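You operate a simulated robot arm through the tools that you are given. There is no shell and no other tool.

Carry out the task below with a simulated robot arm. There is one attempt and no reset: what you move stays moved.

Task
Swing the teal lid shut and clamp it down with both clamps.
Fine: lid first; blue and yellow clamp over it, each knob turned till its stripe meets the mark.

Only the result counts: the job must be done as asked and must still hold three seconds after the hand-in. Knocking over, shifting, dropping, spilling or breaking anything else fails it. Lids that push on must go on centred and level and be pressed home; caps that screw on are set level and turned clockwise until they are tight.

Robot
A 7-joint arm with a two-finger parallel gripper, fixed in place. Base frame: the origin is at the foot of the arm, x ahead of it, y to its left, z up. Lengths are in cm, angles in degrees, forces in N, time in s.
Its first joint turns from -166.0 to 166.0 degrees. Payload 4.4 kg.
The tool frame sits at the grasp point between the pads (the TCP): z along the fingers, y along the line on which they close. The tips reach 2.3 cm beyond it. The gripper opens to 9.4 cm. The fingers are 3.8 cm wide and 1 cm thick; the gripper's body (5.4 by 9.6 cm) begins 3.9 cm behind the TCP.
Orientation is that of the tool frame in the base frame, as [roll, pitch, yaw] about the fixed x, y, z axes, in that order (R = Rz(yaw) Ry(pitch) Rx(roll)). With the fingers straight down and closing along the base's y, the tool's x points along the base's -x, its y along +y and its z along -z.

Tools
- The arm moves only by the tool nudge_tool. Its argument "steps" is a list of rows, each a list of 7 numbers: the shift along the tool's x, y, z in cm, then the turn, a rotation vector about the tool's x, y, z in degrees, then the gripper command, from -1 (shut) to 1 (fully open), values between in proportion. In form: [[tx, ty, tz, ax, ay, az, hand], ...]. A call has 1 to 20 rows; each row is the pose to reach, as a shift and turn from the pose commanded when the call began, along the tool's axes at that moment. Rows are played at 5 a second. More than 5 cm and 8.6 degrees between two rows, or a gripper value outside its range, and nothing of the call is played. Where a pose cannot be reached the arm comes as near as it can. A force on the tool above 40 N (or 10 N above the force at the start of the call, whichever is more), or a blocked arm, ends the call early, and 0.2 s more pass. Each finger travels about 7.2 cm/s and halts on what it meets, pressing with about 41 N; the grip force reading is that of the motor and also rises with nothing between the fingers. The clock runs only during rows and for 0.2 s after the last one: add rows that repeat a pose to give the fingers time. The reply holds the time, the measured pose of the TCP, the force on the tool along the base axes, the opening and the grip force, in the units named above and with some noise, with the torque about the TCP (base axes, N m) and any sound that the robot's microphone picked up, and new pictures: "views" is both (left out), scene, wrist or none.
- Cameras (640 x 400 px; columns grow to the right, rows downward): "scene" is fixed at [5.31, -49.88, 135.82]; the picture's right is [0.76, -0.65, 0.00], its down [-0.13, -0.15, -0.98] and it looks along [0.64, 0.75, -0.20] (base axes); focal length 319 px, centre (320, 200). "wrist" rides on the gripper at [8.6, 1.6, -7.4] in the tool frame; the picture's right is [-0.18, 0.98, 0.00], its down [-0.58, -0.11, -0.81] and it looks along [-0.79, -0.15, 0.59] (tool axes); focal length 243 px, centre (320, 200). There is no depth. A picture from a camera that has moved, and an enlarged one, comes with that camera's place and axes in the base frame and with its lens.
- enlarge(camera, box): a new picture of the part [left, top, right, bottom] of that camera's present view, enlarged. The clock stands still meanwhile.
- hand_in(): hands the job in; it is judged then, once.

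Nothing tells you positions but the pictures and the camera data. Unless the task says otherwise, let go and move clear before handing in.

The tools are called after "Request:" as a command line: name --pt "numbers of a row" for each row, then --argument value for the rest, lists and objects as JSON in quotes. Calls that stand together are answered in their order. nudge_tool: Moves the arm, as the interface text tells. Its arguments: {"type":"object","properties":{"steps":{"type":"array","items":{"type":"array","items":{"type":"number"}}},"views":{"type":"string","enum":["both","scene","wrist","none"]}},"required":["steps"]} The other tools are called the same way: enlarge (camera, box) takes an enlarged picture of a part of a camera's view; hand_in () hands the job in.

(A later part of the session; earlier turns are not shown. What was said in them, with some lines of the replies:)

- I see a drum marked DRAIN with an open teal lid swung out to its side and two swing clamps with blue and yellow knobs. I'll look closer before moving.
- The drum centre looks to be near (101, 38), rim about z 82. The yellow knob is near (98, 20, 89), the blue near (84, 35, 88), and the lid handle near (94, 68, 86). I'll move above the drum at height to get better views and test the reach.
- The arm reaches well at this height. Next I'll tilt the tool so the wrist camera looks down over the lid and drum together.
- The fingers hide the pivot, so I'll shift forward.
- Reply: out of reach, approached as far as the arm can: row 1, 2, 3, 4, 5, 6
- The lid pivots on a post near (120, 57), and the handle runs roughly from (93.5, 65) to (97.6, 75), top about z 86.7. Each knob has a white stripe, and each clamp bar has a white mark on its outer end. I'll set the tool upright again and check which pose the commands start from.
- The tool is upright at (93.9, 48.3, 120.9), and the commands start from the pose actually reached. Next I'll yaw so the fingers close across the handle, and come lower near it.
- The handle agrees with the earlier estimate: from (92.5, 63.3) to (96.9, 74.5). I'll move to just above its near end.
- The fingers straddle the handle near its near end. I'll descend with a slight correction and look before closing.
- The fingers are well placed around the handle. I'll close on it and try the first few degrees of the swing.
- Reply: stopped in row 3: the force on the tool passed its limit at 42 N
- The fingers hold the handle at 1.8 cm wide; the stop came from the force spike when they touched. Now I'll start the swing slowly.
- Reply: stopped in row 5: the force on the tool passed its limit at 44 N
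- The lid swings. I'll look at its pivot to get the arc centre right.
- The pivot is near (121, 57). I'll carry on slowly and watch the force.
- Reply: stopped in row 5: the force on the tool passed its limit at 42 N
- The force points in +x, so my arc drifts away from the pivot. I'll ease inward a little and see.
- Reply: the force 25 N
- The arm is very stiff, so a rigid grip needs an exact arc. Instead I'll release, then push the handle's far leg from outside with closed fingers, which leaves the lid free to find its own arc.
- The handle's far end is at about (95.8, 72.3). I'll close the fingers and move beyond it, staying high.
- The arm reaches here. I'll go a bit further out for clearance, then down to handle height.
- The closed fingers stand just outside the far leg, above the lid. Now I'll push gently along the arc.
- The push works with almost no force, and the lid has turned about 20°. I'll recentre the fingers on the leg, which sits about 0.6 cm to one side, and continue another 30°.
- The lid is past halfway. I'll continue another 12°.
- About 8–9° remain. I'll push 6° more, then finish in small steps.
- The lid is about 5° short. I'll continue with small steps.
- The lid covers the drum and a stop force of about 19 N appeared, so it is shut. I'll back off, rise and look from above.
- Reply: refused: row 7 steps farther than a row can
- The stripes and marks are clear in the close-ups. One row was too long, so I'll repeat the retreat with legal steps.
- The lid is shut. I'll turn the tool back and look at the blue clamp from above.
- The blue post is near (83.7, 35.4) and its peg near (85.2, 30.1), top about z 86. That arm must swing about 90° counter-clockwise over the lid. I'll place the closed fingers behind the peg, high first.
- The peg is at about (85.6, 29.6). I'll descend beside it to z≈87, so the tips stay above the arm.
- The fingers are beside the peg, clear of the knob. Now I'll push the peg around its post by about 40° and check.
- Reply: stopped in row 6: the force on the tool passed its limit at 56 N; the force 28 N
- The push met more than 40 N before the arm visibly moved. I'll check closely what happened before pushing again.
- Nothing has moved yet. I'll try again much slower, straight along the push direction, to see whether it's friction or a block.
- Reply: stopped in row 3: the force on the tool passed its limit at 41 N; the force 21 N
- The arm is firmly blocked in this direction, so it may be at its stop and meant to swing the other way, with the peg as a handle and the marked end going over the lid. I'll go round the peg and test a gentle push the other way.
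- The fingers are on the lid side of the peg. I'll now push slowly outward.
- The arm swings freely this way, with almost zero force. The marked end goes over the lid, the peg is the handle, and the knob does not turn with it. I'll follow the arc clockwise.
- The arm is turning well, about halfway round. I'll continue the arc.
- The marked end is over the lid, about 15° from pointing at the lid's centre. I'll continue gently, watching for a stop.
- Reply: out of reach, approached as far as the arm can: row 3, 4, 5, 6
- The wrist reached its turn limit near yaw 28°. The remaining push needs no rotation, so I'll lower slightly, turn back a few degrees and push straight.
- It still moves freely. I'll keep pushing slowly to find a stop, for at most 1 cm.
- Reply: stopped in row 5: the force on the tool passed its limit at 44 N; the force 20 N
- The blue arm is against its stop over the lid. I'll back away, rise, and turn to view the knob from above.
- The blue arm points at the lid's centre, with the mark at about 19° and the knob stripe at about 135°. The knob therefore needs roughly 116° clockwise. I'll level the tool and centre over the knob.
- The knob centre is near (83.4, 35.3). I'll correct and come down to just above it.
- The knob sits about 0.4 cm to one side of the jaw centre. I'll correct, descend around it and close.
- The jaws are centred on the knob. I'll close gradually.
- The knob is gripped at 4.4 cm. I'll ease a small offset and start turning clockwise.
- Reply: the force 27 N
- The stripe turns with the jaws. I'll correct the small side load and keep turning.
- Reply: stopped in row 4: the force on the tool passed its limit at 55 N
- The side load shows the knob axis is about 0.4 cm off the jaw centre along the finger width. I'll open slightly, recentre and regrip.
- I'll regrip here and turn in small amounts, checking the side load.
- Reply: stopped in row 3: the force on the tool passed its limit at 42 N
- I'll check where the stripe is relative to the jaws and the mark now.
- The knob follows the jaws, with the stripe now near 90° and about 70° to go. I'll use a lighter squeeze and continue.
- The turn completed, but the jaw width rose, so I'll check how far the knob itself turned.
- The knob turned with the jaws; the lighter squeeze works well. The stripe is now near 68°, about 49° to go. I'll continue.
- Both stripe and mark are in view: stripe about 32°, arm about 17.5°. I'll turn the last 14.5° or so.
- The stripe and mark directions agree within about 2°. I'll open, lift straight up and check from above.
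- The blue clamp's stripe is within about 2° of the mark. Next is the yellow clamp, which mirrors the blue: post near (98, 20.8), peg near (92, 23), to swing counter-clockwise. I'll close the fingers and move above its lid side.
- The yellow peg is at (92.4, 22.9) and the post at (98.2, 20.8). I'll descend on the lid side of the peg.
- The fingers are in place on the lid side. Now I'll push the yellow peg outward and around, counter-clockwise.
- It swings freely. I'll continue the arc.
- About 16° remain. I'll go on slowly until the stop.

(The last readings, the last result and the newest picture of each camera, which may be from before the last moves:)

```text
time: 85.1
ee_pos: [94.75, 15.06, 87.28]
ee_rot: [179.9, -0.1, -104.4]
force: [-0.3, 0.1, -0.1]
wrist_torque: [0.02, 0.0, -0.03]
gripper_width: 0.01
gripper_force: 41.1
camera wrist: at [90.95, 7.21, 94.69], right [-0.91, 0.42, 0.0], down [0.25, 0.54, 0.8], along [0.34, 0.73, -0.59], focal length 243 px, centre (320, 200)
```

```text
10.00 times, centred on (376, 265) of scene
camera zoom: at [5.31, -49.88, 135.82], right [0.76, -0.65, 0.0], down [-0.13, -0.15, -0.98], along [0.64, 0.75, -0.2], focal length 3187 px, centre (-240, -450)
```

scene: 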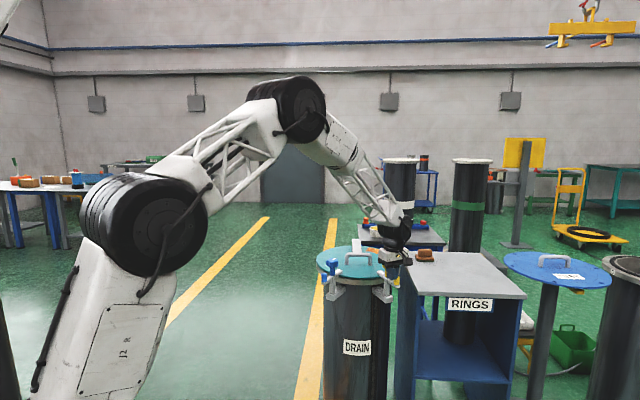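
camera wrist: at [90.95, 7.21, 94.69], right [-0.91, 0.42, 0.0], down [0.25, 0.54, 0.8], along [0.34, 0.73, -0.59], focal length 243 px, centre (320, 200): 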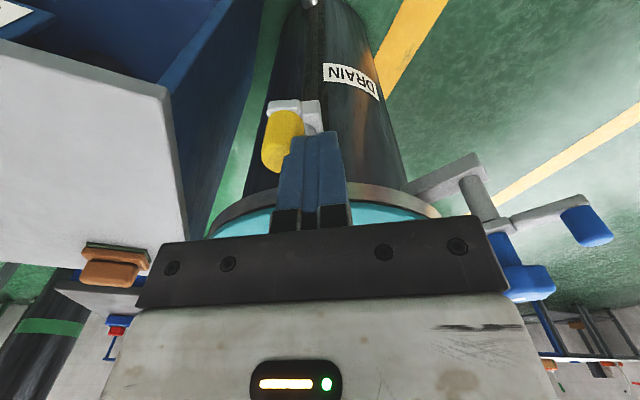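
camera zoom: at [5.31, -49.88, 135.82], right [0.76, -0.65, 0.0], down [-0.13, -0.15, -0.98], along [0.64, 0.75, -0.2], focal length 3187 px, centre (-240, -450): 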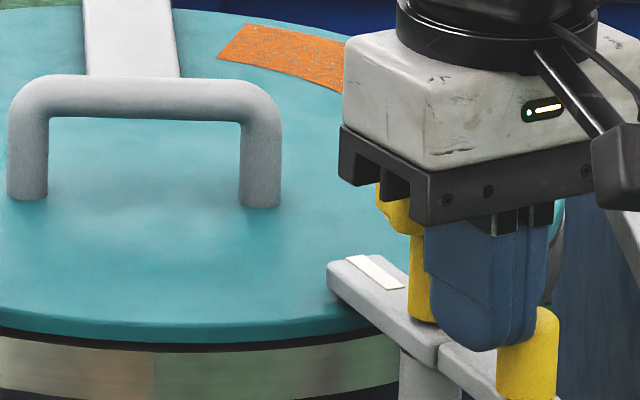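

There's no stop yet. I'll push on a little more, slowly.

Request:
nudge_tool --pt "0.03 -0.14 0 0 0 -1.2 -1" --pt "0.07 -0.27 0 0 0 -2.5 -1" --pt "0.11 -0.41 0 0 0 -3.7 -1" --pt "0.14 -0.55 0 0 0 -5 -1" --pt "0.17 -0.69 0 0 0 -6.2 -1" --pt "0.19 -0.83 0 0 0 -7.5 -1" --pt "0.21 -0.97 0 0 0 -8.7 -1" --pt "0.23 -1.11 0 0 0 -10 -1"

Request:
enlarge --camera "scene" --box '[344, 245, 408, 285]'

```text
time: 86.4
ee_pos: [94.82, 14.87, 87.21]
ee_rot: [179.8, -0.2, -98.2]
force: [-22.9, 2.5, 11.0]
wrist_torque: [0.04, 0.41, -0.09]
gripper_width: 0.0
gripper_force: 40.4
stopped in row 6: the force on the tool passed its limit at 45 N (the readings are from after the stop); the commanded pose is now the measured one
camera wrist: at [92.2, 6.73, 94.72], right [-0.95, 0.32, 0.01], down [0.2, 0.56, 0.8], along [0.26, 0.76, -0.59], focal length 243 px, centre (320, 200)
```

scene: 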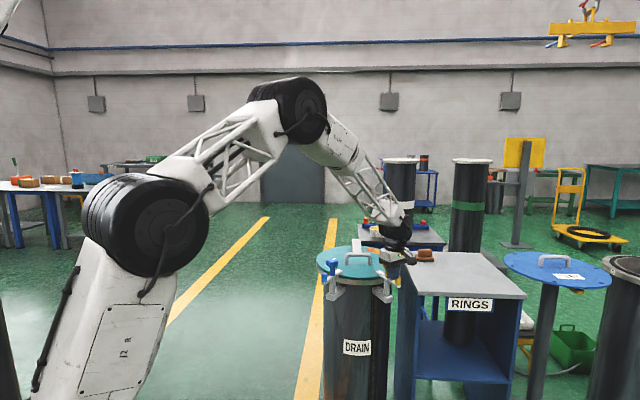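
wrist: 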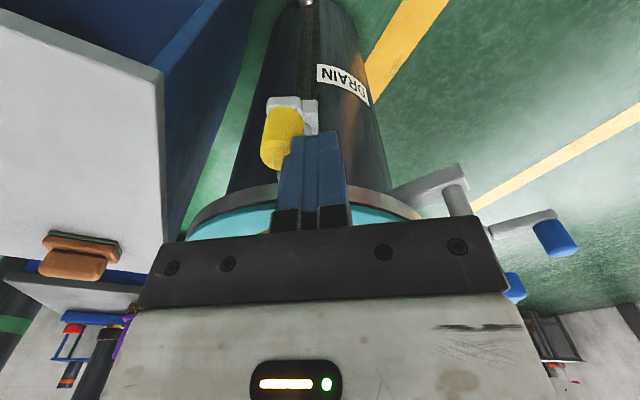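

```text
10.00 times, centred on (376, 265) of scene
camera zoom: at [5.31, -49.88, 135.82], right [0.76, -0.65, 0.0], down [-0.13, -0.15, -0.98], along [0.64, 0.75, -0.2], focal length 3187 px, centre (-240, -450)
```

zoom: 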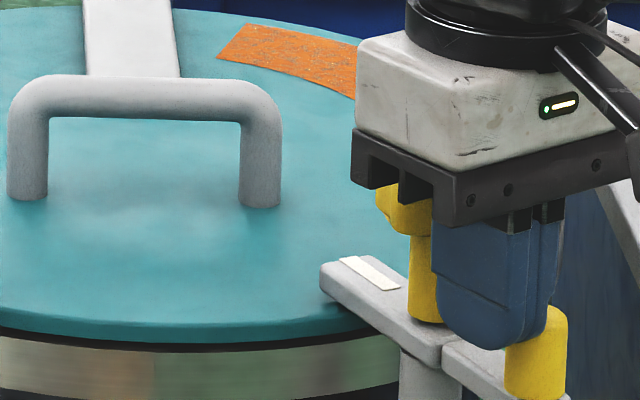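

The yellow arm is at its stop over the lid. I'll back off, rise and turn to view the yellow knob.

Request:
nudge_tool --pt "0 0.6 0 0 0 0 -1" --pt "0 1.2 0 0 0 0 -1" --pt "0 1.2 -4 0 0 0 -1" --pt "0 1.2 -8 0 0 6 -1" --pt "-0.5 1.2 -12 0 0 14 -1" --pt "-1.5 1.1 -15 0 0 22 -1" --pt "-2.5 1 -18 0 0 30 -1" --pt "-3.5 0.9 -18 0 0 38 -1" --pt "-4.5 0.8 -18 0 0 46 -1" --pt "-5.5 0.7 -18 0 0 54 -1" --pt "-6.5 0.7 -18 0 0 62 -1" --pt "-6.5 0.7 -18 0 0 70 -1" --pt "-6.5 0.7 -18 0 0 76 -1" --pt "-6.5 0.7 -18 0 0 82 -1" --pt "-6.5 0.7 -18 0 0 82 -1"

Request:
enlarge --camera "wrist" --box '[160, 0, 480, 200]'

Request:
enlarge --camera "scene" --box '[356, 245, 404, 275]'

```text
time: 89.6
ee_pos: [95.4, 21.52, 105.15]
ee_rot: [-179.9, -0.2, 179.7]
force: [0.0, -1.0, 0.1]
wrist_torque: [-0.02, -0.01, 0.02]
gripper_width: 0.0
gripper_force: 41.0
camera wrist: at [86.77, 23.26, 112.64], right [0.19, 0.98, 0.0], down [0.58, -0.11, 0.8], along [0.79, -0.15, -0.6], focal length 243 px, centre (320, 200)
```

scene: 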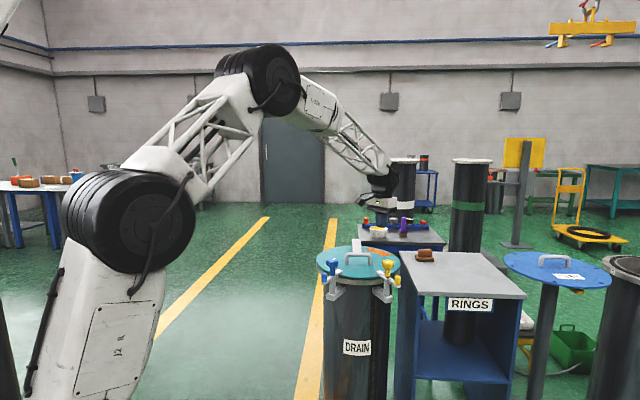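
wrist: 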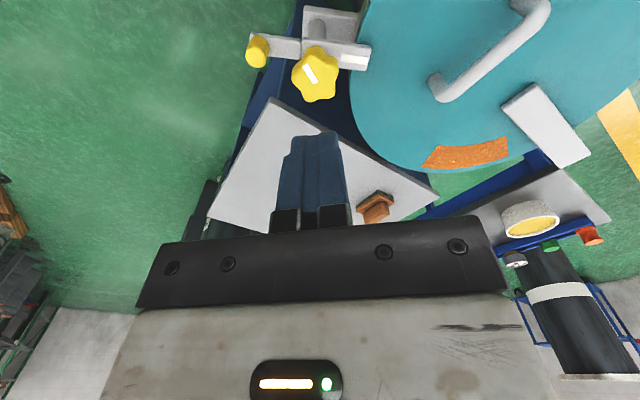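

```text
2.00 times, centred on (320, 100) of wrist
camera zoom: at [86.77, 23.26, 112.64], right [0.19, 0.98, 0.0], down [0.58, -0.11, 0.8], along [0.79, -0.15, -0.6], focal length 485 px, centre (320, 400)
```

zoom: 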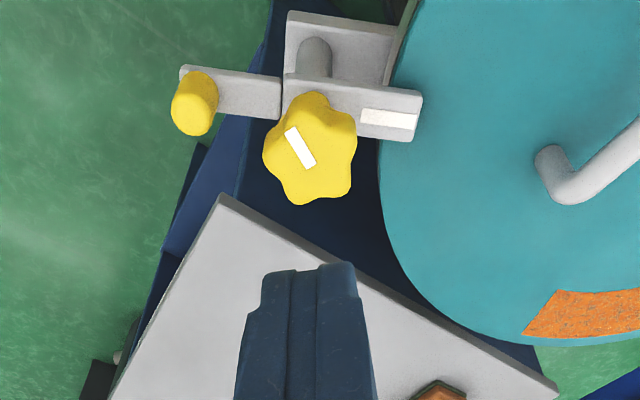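

```text
13.33 times, centred on (380, 260) of scene
camera zoom: at [5.31, -49.88, 135.82], right [0.76, -0.65, 0.0], down [-0.13, -0.15, -0.98], along [0.64, 0.75, -0.2], focal length 4249 px, centre (-480, -600)
```

zoom: 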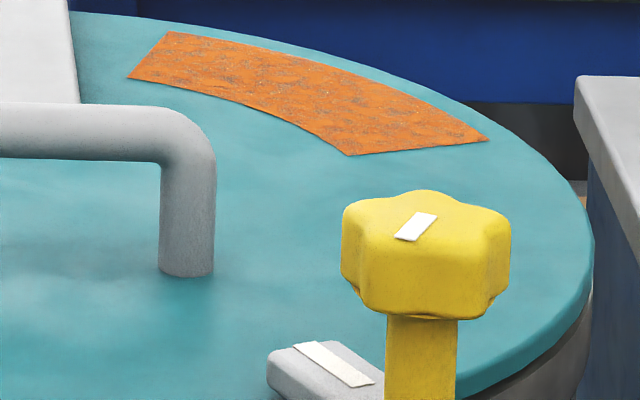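

The yellow stripe is at about 198° and its mark at about 72°, so it needs roughly 126° clockwise. I'll move above the yellow knob with the jaws open and turned ready.

Request:
nudge_tool --pt "-0.3 -0.1 0 0 0 -8 -0.5" --pt "-0.6 -0.2 0 0 0 -16 0.28" --pt "-0.9 -0.3 0 0 0 -24 0.28" --pt "-1.2 -0.4 1 0 0 -32 0.28" --pt "-1.5 -0.4 1.5 0 0 -40 0.28" --pt "-1.8 -0.5 2 0 0 -48 0.28" --pt "-2.1 -0.5 2.5 0 0 -56 0.28" --pt "-2.4 -0.6 3 0 0 -64 0.28" --pt "-2.7 -0.6 3.5 0 0 -72 0.28" --pt "-3 -0.7 4 0 0 -80 0.28" --pt "-3.2 -0.7 4.5 0 0 -88 0.28" --pt "-3.4 -0.8 5 0 0 -96 0.28" --pt "-3.4 -0.8 5.5 0 0 -104 0.28" --pt "-3.4 -0.8 6 0 0 -112 0.28" --pt "-3.4 -0.8 6.2 0 0 -118 0.28" --pt "-3.4 -0.8 6.2 0 0 -118 0.28"

Request:
enlarge --camera "wrist" --box '[160, 0, 480, 200]'

Request:
enlarge --camera "scene" --box '[348, 235, 412, 275]'

```text
time: 93.0
ee_pos: [98.75, 20.59, 98.93]
ee_rot: [179.8, 0.1, -62.2]
force: [-0.7, -0.9, -0.8]
wrist_torque: [0.02, -0.03, 0.01]
gripper_width: 6.0
gripper_force: 0.0
camera wrist: at [101.38, 12.31, 106.32], right [-0.96, -0.3, 0.01], down [-0.17, 0.57, 0.81], along [-0.24, 0.77, -0.59], focal length 243 px, centre (320, 200)
```

scene: 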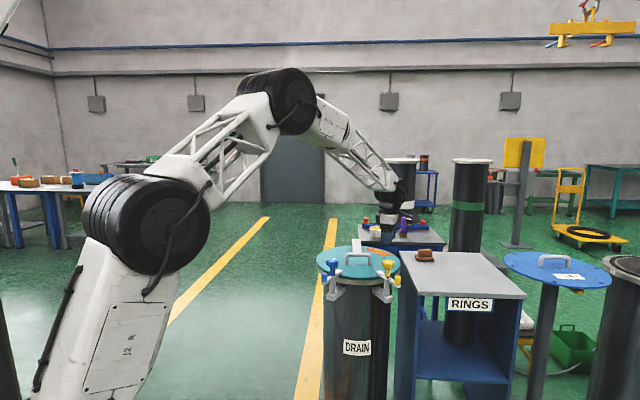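
wrist: 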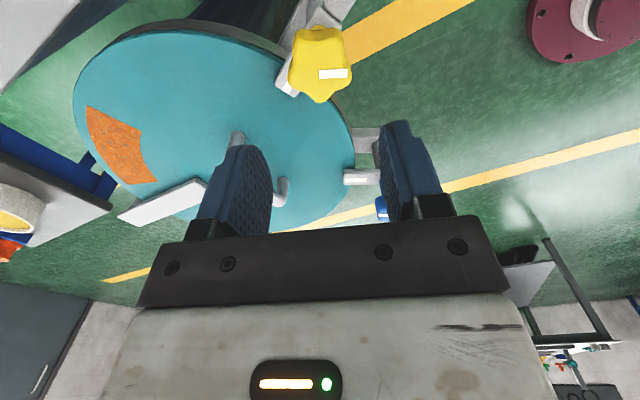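

```text
2.00 times, centred on (320, 100) of wrist
camera zoom: at [101.38, 12.31, 106.32], right [-0.96, -0.3, 0.01], down [-0.17, 0.57, 0.81], along [-0.24, 0.77, -0.59], focal length 485 px, centre (320, 400)
```

zoom: 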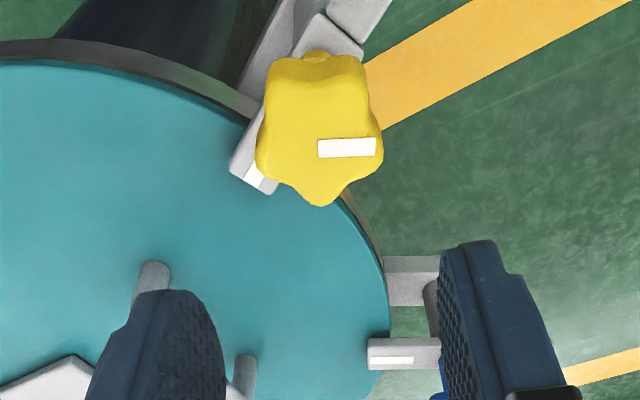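

```text
10.00 times, centred on (380, 255) of scene
camera zoom: at [5.31, -49.88, 135.82], right [0.76, -0.65, 0.0], down [-0.13, -0.15, -0.98], along [0.64, 0.75, -0.2], focal length 3187 px, centre (-280, -350)
```

zoom: 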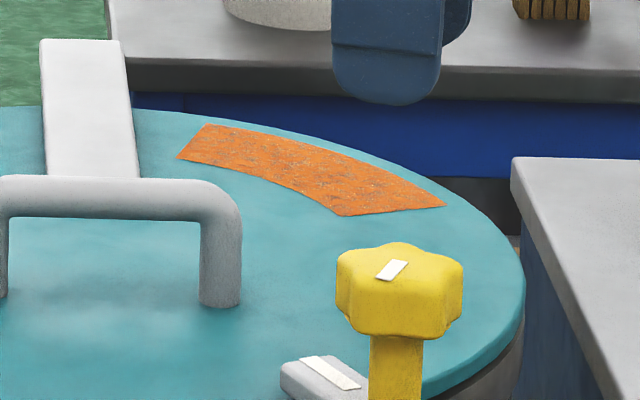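

Comparing with the blue knob's view at the same height, the yellow axis is near (99.0, 20.7). I'll shift and come down above it.

Request:
nudge_tool --pt "0 -0.28 2 0 0 0 0.28" --pt "0 -0.28 4 0 0 0 0.28" --pt "0 -0.28 6.1 0 0 0 0.28" --pt "0 -0.28 6.1 0 0 0 0.28" --views "none"

Request:
enlarge --camera "wrist" --box '[160, 0, 480, 200]'

Request:
enlarge --camera "scene" --box '[348, 235, 412, 275]'

```text
time: 94.0
ee_pos: [98.99, 20.88, 92.73]
ee_rot: [179.7, 0.1, -62.2]
force: [-0.4, -0.3, 0.2]
wrist_torque: [0.0, -0.01, -0.01]
gripper_width: 6.0
gripper_force: 0.0
```

```text
2.00 times, centred on (320, 100) of wrist
camera zoom: at [101.55, 12.63, 100.27], right [-0.96, -0.29, 0.01], down [-0.17, 0.57, 0.81], along [-0.24, 0.77, -0.59], focal length 485 px, centre (320, 400)
```

zoom: 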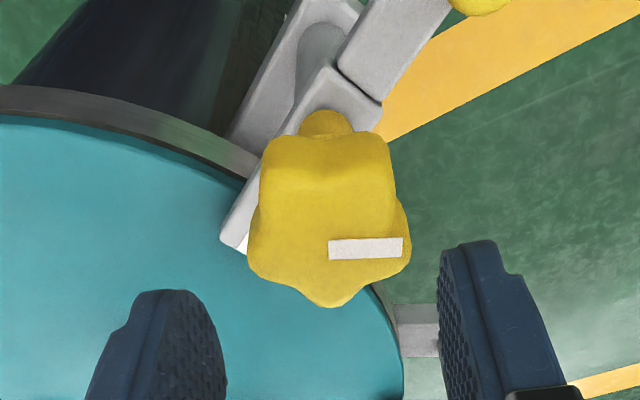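

```text
10.00 times, centred on (380, 255) of scene
camera zoom: at [5.31, -49.88, 135.82], right [0.76, -0.65, 0.0], down [-0.13, -0.15, -0.98], along [0.64, 0.75, -0.2], focal length 3187 px, centre (-280, -350)
```

zoom: 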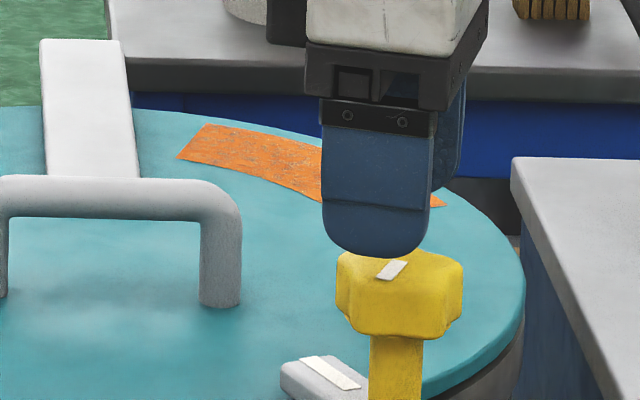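

I'll make a small correction and descend around the yellow knob.

Request:
nudge_tool --pt "0.25 -0.13 1 0 0 0 0.28" --pt "0.25 -0.13 3 0 0 0 0.28" --pt "0.25 -0.13 4.8 0 0 0 0.28" --pt "0.25 -0.13 4.8 0 0 0 0.28" --views "none"

Request:
enlarge --camera "wrist" --box '[200, 60, 440, 210]'

Request:
enlarge --camera "scene" --box '[348, 235, 412, 275]'

```text
time: 95.0
ee_pos: [99.32, 20.66, 88.32]
ee_rot: [179.7, 0.1, -62.3]
force: [-0.1, 0.9, -0.7]
wrist_torque: [0.01, -0.01, 0.03]
gripper_width: 6.02
gripper_force: 0.0
```

```text
2.67 times, centred on (320, 135) of wrist
camera zoom: at [101.84, 12.39, 95.75], right [-0.96, -0.29, 0.01], down [-0.17, 0.57, 0.81], along [-0.24, 0.77, -0.59], focal length 647 px, centre (320, 373)
```

zoom: 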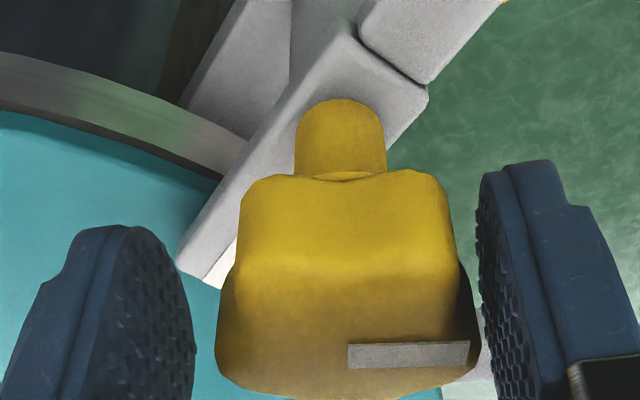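

```text
10.00 times, centred on (380, 255) of scene
camera zoom: at [5.31, -49.88, 135.82], right [0.76, -0.65, 0.0], down [-0.13, -0.15, -0.98], along [0.64, 0.75, -0.2], focal length 3187 px, centre (-280, -350)
```

zoom: 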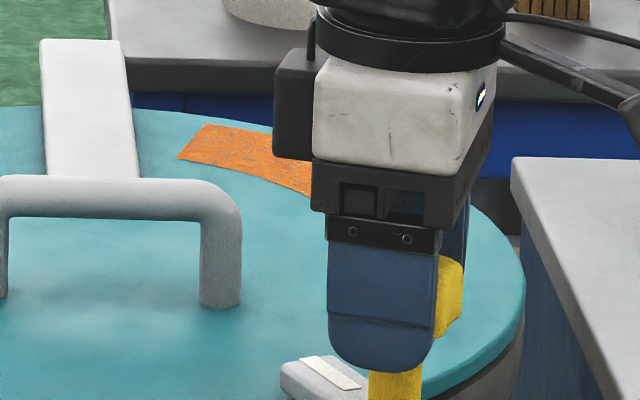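

The knob is about 0.4 cm to one side. I'll shift, then close gradually to a light squeeze.

Request:
nudge_tool --pt "0 0.2 0.2 0 0 0 0.28" --pt "0 0.42 0.4 0 0 0 0.28" --pt "0 0.42 0.4 0 0 0 0.12" --pt "0 0.42 0.4 0 0 0 0.06" --pt "0 0.42 0.4 0 0 0 0.03" --pt "0 0.42 0.4 0 0 0 0.0" --pt "0 0.42 0.4 0 0 0 -0.03" --pt "0 0.42 0.4 0 0 0 -0.03" --views "none"

Request:
enlarge --camera "wrist" --box '[200, 60, 440, 210]'

```text
time: 96.8
ee_pos: [98.88, 20.45, 87.72]
ee_rot: [179.7, 0.1, -62.3]
force: [-2.2, -0.7, 0.3]
wrist_torque: [0.03, 0.0, -0.03]
gripper_width: 4.65
gripper_force: 0.8
```

```text
2.67 times, centred on (320, 135) of wrist
camera zoom: at [101.46, 12.13, 95.22], right [-0.96, -0.29, 0.01], down [-0.17, 0.57, 0.81], along [-0.24, 0.77, -0.59], focal length 647 px, centre (320, 373)
```

zoom: 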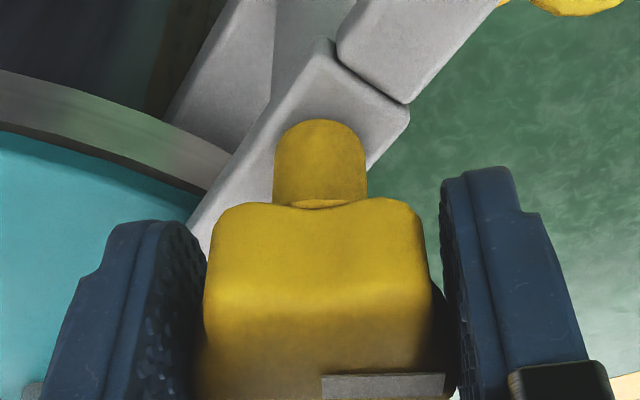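

The jaws are lightly on the knob with almost no side load. I'll turn clockwise.

Request:
nudge_tool --pt "0 0 0 0 0 0 -0.06" --pt "0 0 0 0 0 0 -0.085" --pt "0 0 0 0 0 3 -0.085" --pt "0 0 0 0 0 6 -0.085" --pt "0 0 0 0 0 9 -0.085" --pt "0 0 0 0 0 12 -0.085" --pt "0 0 0 0 0 15 -0.085" --pt "0 0 0 0 0 18 -0.085" --pt "0 0 0 0 0 21 -0.085" --pt "0 0 0 0 0 24 -0.085" --views "none"

Request:
enlarge --camera "wrist" --box '[200, 60, 440, 210]'

```text
time: 99.0
ee_pos: [98.84, 20.43, 87.62]
ee_rot: [179.7, -0.1, -86.3]
force: [27.3, 14.7, -12.3]
wrist_torque: [0.54, -0.48, 0.05]
gripper_width: 4.51
gripper_force: 45.2
```

```text
2.67 times, centred on (320, 135) of wrist
camera zoom: at [97.81, 11.78, 95.13], right [-0.99, 0.12, 0.0], down [0.07, 0.59, 0.81], along [0.09, 0.8, -0.59], focal length 647 px, centre (320, 373)
```

zoom: 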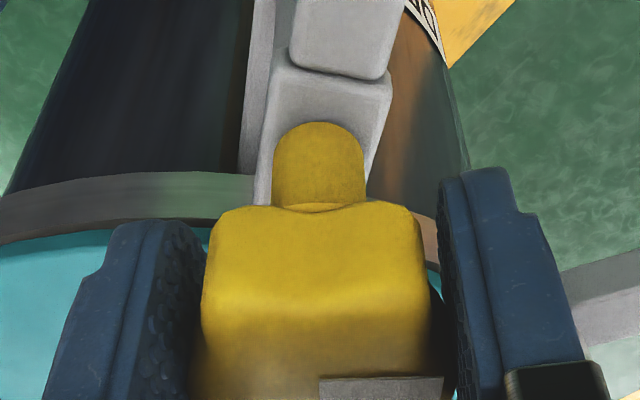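

The squeeze is building a side load, so I'll relax it slightly, recentre by about 0.15 cm, and keep turning.

Request:
nudge_tool --pt "0 0 0 0 0 0 -0.03" --pt "-0.07 -0.1 -0.05 0 0 0 -0.03" --pt "-0.07 -0.12 -0.05 0 0 3 -0.03" --pt "-0.07 -0.12 -0.05 0 0 6 -0.03" --pt "-0.07 -0.12 -0.05 0 0 9 -0.03" --pt "-0.07 -0.12 -0.05 0 0 12 -0.03" --pt "-0.07 -0.12 -0.05 0 0 15 -0.03" --pt "-0.07 -0.12 -0.05 0 0 18 -0.03" --pt "-0.07 -0.12 -0.05 0 0 21 -0.03" --pt "-0.07 -0.12 -0.05 0 0 24 -0.03" --views "none"

Request:
enlarge --camera "wrist" --box '[200, 60, 440, 210]'

```text
time: 101.2
ee_pos: [99.0, 20.6, 87.78]
ee_rot: [179.8, -0.3, -110.2]
force: [-0.7, 0.3, -0.5]
wrist_torque: [0.04, -0.03, 0.0]
gripper_width: 4.55
gripper_force: 0.2
```

```text
2.67 times, centred on (320, 135) of wrist
camera zoom: at [94.46, 13.14, 95.24], right [-0.86, 0.51, 0.0], down [0.31, 0.51, 0.8], along [0.41, 0.69, -0.59], focal length 647 px, centre (320, 373)
```

zoom: 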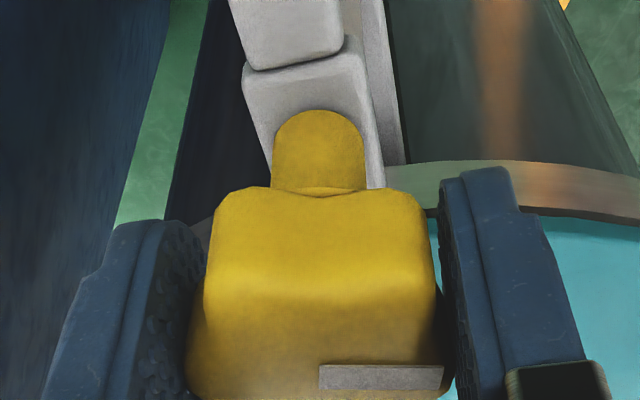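

The knob follows with near-zero force. I'll continue another 48°.

Request:
nudge_tool --pt "0 0 0 0 0 4 -0.03" --pt "0 0 0 0 0 8 -0.03" --pt "0 0 0 0 0 12 -0.03" --pt "0 0 0 0 0 16 -0.03" --pt "0 0 0 0 0 20 -0.03" --pt "0 0 0 0 0 24 -0.03" --pt "0 0 0 0 0 28 -0.03" --pt "0 0 0 0 0 32 -0.03" --pt "0 0 0 0 0 36 -0.03" --pt "0 0 0 0 0 40 -0.03" --pt "0 0 0 0 0 44 -0.03" --pt "0 0 0 0 0 48 -0.03" --views "none"

Request:
enlarge --camera "wrist" --box '[200, 60, 440, 210]'

```text
time: 103.8
ee_pos: [99.04, 20.49, 87.66]
ee_rot: [180.0, -0.3, -158.4]
force: [1.1, -2.0, -0.9]
wrist_torque: [0.0, 0.0, 0.02]
gripper_width: 4.65
gripper_force: 0.7
```

```text
2.67 times, centred on (320, 135) of wrist
camera zoom: at [90.34, 18.93, 95.2], right [-0.19, 0.98, 0.0], down [0.58, 0.11, 0.8], along [0.79, 0.15, -0.6], focal length 647 px, centre (320, 373)
```

zoom: 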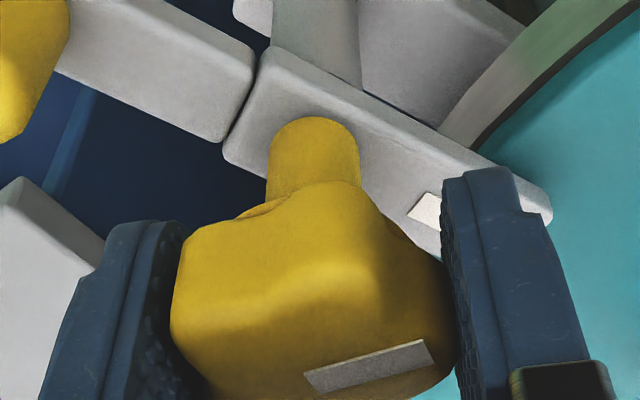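

The knob slipped in the loose jaws as it tightened. The stripe is at about 126°, with about 54° left. I'll open slightly, turn the hand back 31°, and regrip a bit firmer.

Request:
nudge_tool --pt "0 0 0 0 0 0 0.1" --pt "0 0 0 0 0 0 0.2" --pt "0 0 0 0 0 0 0.2" --pt "0 0 0 0 0 -6 0.2" --pt "0 0 0 0 0 -12 0.2" --pt "0 0 0 0 0 -18 0.2" --pt "0 0 0 0 0 -24 0.2" --pt "0 0 0 0 0 -31 0.2" --pt "0 0 0 0 0 -31 0.2" --views "none"

Request:
enlarge --camera "wrist" --box '[200, 60, 440, 210]'

Request:
enlarge --camera "scene" --box '[348, 235, 412, 275]'

```text
time: 105.8
ee_pos: [99.09, 20.41, 87.77]
ee_rot: [179.8, -0.3, -127.3]
force: [-0.1, 0.5, -0.2]
wrist_torque: [0.0, -0.02, -0.02]
gripper_width: 5.65
gripper_force: 0.1
```

```text
2.67 times, centred on (320, 135) of wrist
camera zoom: at [92.48, 14.65, 95.28], right [-0.67, 0.74, 0.0], down [0.44, 0.4, 0.8], along [0.59, 0.54, -0.6], focal length 647 px, centre (320, 373)
```

zoom: 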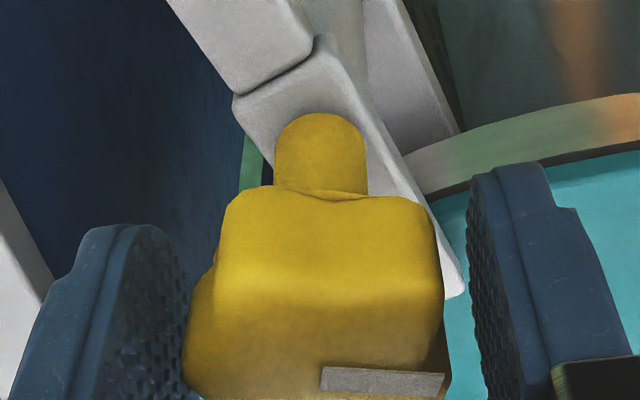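

```text
10.00 times, centred on (380, 255) of scene
camera zoom: at [5.31, -49.88, 135.82], right [0.76, -0.65, 0.0], down [-0.13, -0.15, -0.98], along [0.64, 0.75, -0.2], focal length 3187 px, centre (-280, -350)
```

zoom: 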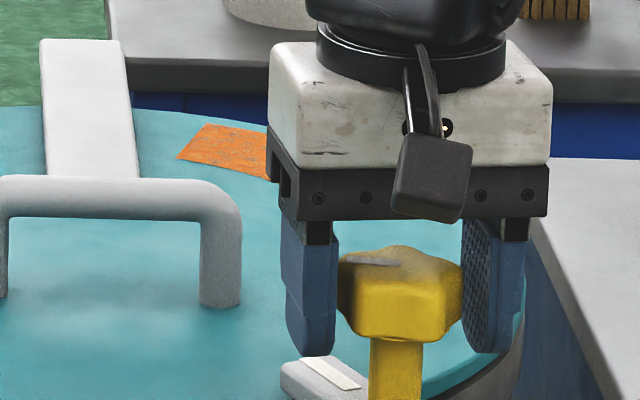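

The hand is aligned with the knob again. I'll regrip gradually and check the load.

Request:
nudge_tool --pt "0 0 0 0 0 0 0.06" --pt "0 0 0 0 0 0 0.02" --pt "0 0 0 0 0 0 -0.02" --pt "0 0 0 0 0 0 -0.05" --pt "0 0 0 0 0 0 -0.07" --pt "0 0 0 0 0 0 -0.085" --pt "0 0 0 0 0 0 -0.085" --views "none"

```text
time: 107.4
ee_pos: [99.07, 20.4, 87.74]
ee_rot: [179.7, -0.3, -127.3]
force: [-1.3, 3.6, 0.2]
wrist_torque: [-0.04, -0.01, -0.04]
gripper_width: 4.47
gripper_force: 2.1
```

The load is small. I'll turn 24° with a slightly firmer squeeze.

Request:
nudge_tool --pt "0 0 0 0 0 0 -0.1" --pt "0 0 0 0 0 3 -0.1" --pt "0 0 0 0 0 6 -0.1" --pt "0 0 0 0 0 9 -0.1" --pt "0 0 0 0 0 12 -0.1" --pt "0 0 0 0 0 15 -0.1" --pt "0 0 0 0 0 18 -0.1" --pt "0 0 0 0 0 21 -0.1" --pt "0 0 0 0 0 24 -0.1" --views "none"

Request:
enlarge --camera "wrist" --box '[200, 60, 440, 210]'

```text
time: 109.4
ee_pos: [99.09, 20.55, 87.78]
ee_rot: [180.0, -0.2, -151.4]
force: [19.0, -16.8, -5.7]
wrist_torque: [0.18, -0.91, 0.02]
gripper_width: 4.39
gripper_force: 45.2
```

```text
2.67 times, centred on (320, 135) of wrist
camera zoom: at [90.62, 17.8, 95.28], right [-0.31, 0.95, 0.0], down [0.57, 0.18, 0.8], along [0.76, 0.25, -0.6], focal length 647 px, centre (320, 373)
```

zoom: 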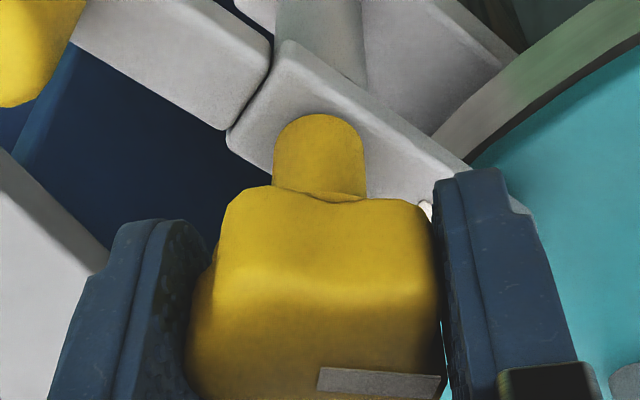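

It turned with the hand. I'll ease the side load and turn about 28° more.

Request:
nudge_tool --pt "-0.05 -0.1 0 0 0 0 -0.09" --pt "-0.05 -0.12 0 0 0 3 -0.09" --pt "-0.05 -0.12 0 0 0 6 -0.09" --pt "-0.05 -0.12 0 0 0 9 -0.09" --pt "-0.05 -0.12 0 0 0 12 -0.09" --pt "-0.05 -0.12 0 0 0 15 -0.09" --pt "-0.05 -0.12 0 0 0 18 -0.09" --pt "-0.05 -0.12 0 0 0 21 -0.09" --pt "-0.05 -0.12 0 0 0 24 -0.09" --pt "-0.05 -0.12 0 0 0 26 -0.09" --views "none"

Request:
enlarge --camera "wrist" --box '[200, 60, 440, 210]'

```text
time: 111.6
ee_pos: [99.08, 20.39, 87.78]
ee_rot: [-179.8, -0.3, -177.4]
force: [-4.2, -16.9, 7.0]
wrist_torque: [0.16, 0.74, 0.04]
gripper_width: 4.38
gripper_force: 44.7
```

```text
2.67 times, centred on (320, 135) of wrist
camera zoom: at [90.39, 21.7, 95.23], right [0.14, 0.99, 0.0], down [0.59, -0.08, 0.8], along [0.8, -0.11, -0.6], focal length 647 px, centre (320, 373)
```

zoom: 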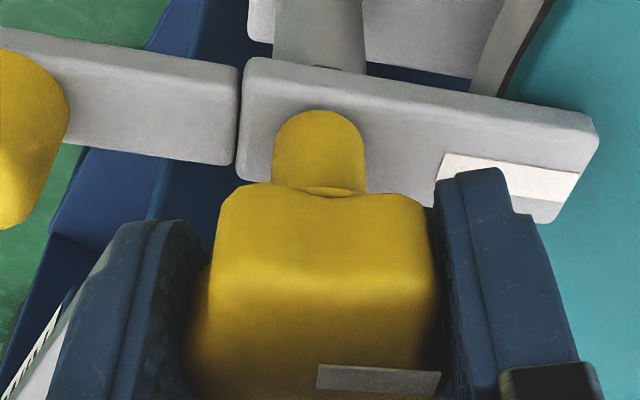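

The stripe is at about 76° and the mark at about 72°. I'll turn the last few degrees.

Request:
nudge_tool --pt "0 -0.03 0 0 0 1.5 -0.09" --pt "0 -0.03 0 0 0 3 -0.09" --pt "0 -0.03 0 0 0 3.5 -0.09" --pt "0 -0.03 0 0 0 3.5 -0.09" --views "none"

Request:
enlarge --camera "wrist" --box '[200, 60, 440, 210]'

```text
time: 112.6
ee_pos: [99.15, 20.38, 87.74]
ee_rot: [-179.9, -0.3, 179.2]
force: [-2.4, -26.6, -0.3]
wrist_torque: [0.58, -0.9, 0.12]
gripper_width: 4.42
gripper_force: 44.7
```

```text
2.67 times, centred on (320, 135) of wrist
camera zoom: at [90.47, 22.21, 95.23], right [0.2, 0.98, 0.0], down [0.58, -0.12, 0.8], along [0.79, -0.16, -0.6], focal length 647 px, centre (320, 373)
```

zoom: 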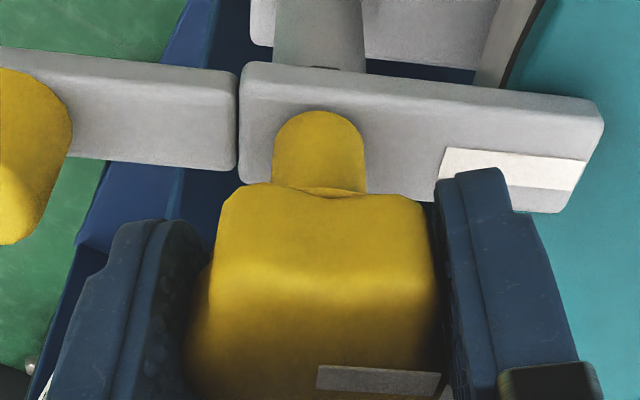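

The stripe and mark should now agree. I'll release, lift straight up and check.

Request:
nudge_tool --pt "0 -0.1 0 0 0 0 -0.04" --pt "0 -0.1 0 0 0 0 0.05" --pt "0 -0.1 0 0 0 0 0.2" --pt "0 -0.1 0 0 0 0 0.2" --pt "0 -0.1 -2 0 0 0 0.2" --pt "0 -0.1 -5 0 0 0 0.2" --pt "0 -0.1 -9 0 0 0 0.2" --pt "0 -0.1 -13 0 0 0 0.2" --pt "2 0 -17 0 0 0 0.2" --pt "4 0 -19 0 0 0 0.2" --pt "4 0 -19 0 0 0 0.2"

Request:
enlarge --camera "wrist" --box '[240, 0, 400, 100]'

Request:
enlarge --camera "scene" --box '[308, 240, 404, 300]'

```text
time: 115.0
ee_pos: [95.04, 20.49, 106.83]
ee_rot: [-179.9, -0.4, 179.3]
force: [0.3, -1.0, 0.2]
wrist_torque: [-0.01, -0.02, 0.01]
gripper_width: 5.65
gripper_force: 0.0
camera wrist: at [86.33, 22.44, 114.31], right [0.2, 0.98, 0.0], down [0.58, -0.12, 0.8], along [0.79, -0.16, -0.6], focal length 243 px, centre (320, 200)
```

scene: 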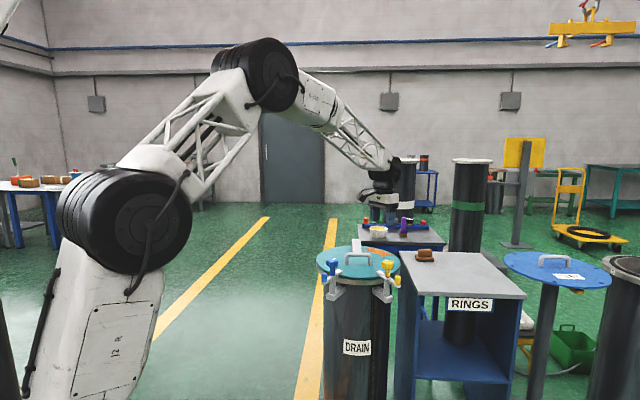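
wrist: 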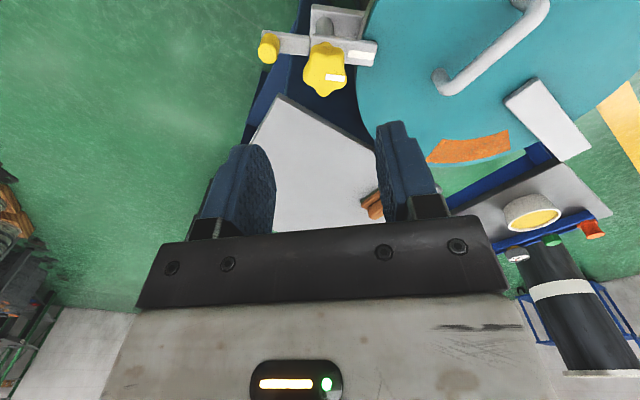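

```text
4.00 times, centred on (320, 50) of wrist
camera zoom: at [86.33, 22.44, 114.31], right [0.2, 0.98, 0.0], down [0.58, -0.12, 0.8], along [0.79, -0.16, -0.6], focal length 970 px, centre (320, 800)
```

zoom: 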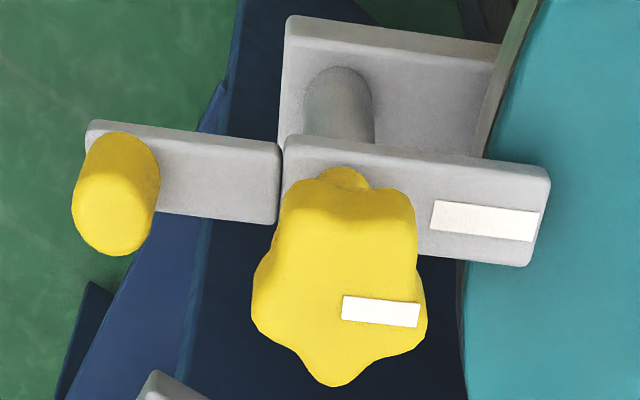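

```text
6.67 times, centred on (356, 270) of scene
camera zoom: at [5.31, -49.88, 135.82], right [0.76, -0.65, 0.0], down [-0.13, -0.15, -0.98], along [0.64, 0.75, -0.2], focal length 2124 px, centre (80, -267)
```

zoom: 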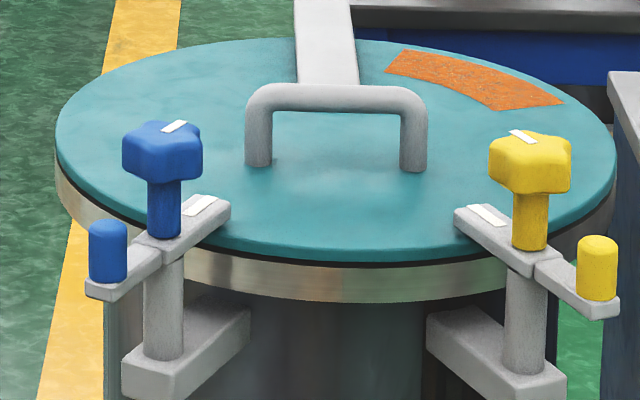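

The yellow stripe and mark agree within 1°. I'll double-check the blue at high zoom.

Request:
enlarge --camera "scene" --box '[320, 253, 352, 273]'

Request:
enlarge --camera "scene" --box '[370, 255, 402, 275]'

```text
16.00 times, centred on (336, 263) of scene
camera zoom: at [5.31, -49.88, 135.82], right [0.76, -0.65, 0.0], down [-0.13, -0.15, -0.98], along [0.64, 0.75, -0.2], focal length 5099 px, centre (64, -808)
```

zoom: 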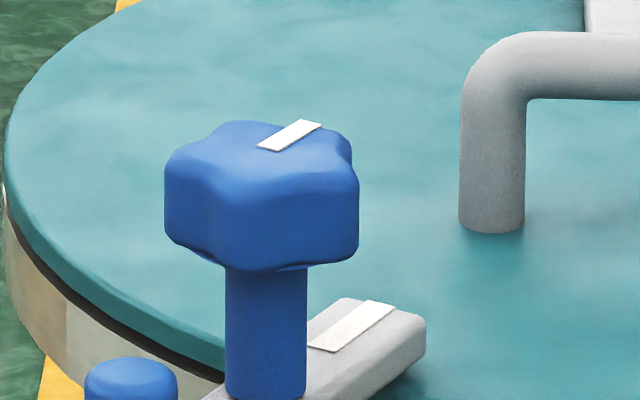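

```text
16.00 times, centred on (386, 265) of scene
camera zoom: at [5.31, -49.88, 135.82], right [0.76, -0.65, 0.0], down [-0.13, -0.15, -0.98], along [0.64, 0.75, -0.2], focal length 5099 px, centre (-736, -840)
```

zoom: 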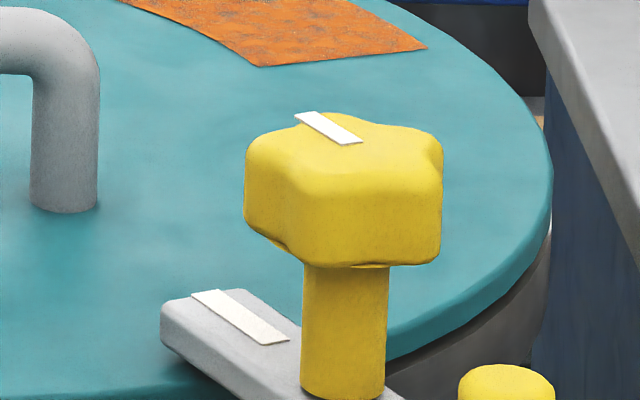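

The lid is shut, both clamp arms sit over it at their stops, and both stripes line up with their marks: blue about 18° for each, yellow within about 3°. The arm is clear above, so I'm handing in.

Request:
hand_in

```text
The job is handed in.
```

The teal lid is shut, and both clamps are over it with their knobs turned to the marks. I handed the job in with the gripper clear above the drum. The hand-in returned no verdict.

- **Lid:** I swung it shut by pushing its handle until it met a stop over the drum.
- **Blue clamp:** its arm is against its stop, pointing at the lid's centre. From two camera views, the knob stripe is within about 2° of the mark.
- **Yellow clamp:** its arm is also against its stop over the lid. The stripe reads between under 1° and about 3° off its mark, depending on the view. The knob stiffened and slipped in the jaws partway round, so I regripped it and finished the turn.

I first pushed the blue arm the wrong way and met its stop, which peaked at 56 N. It did not move, and I then swung it the other way. I saw nothing else knocked, shifted or dropped in the pictures.
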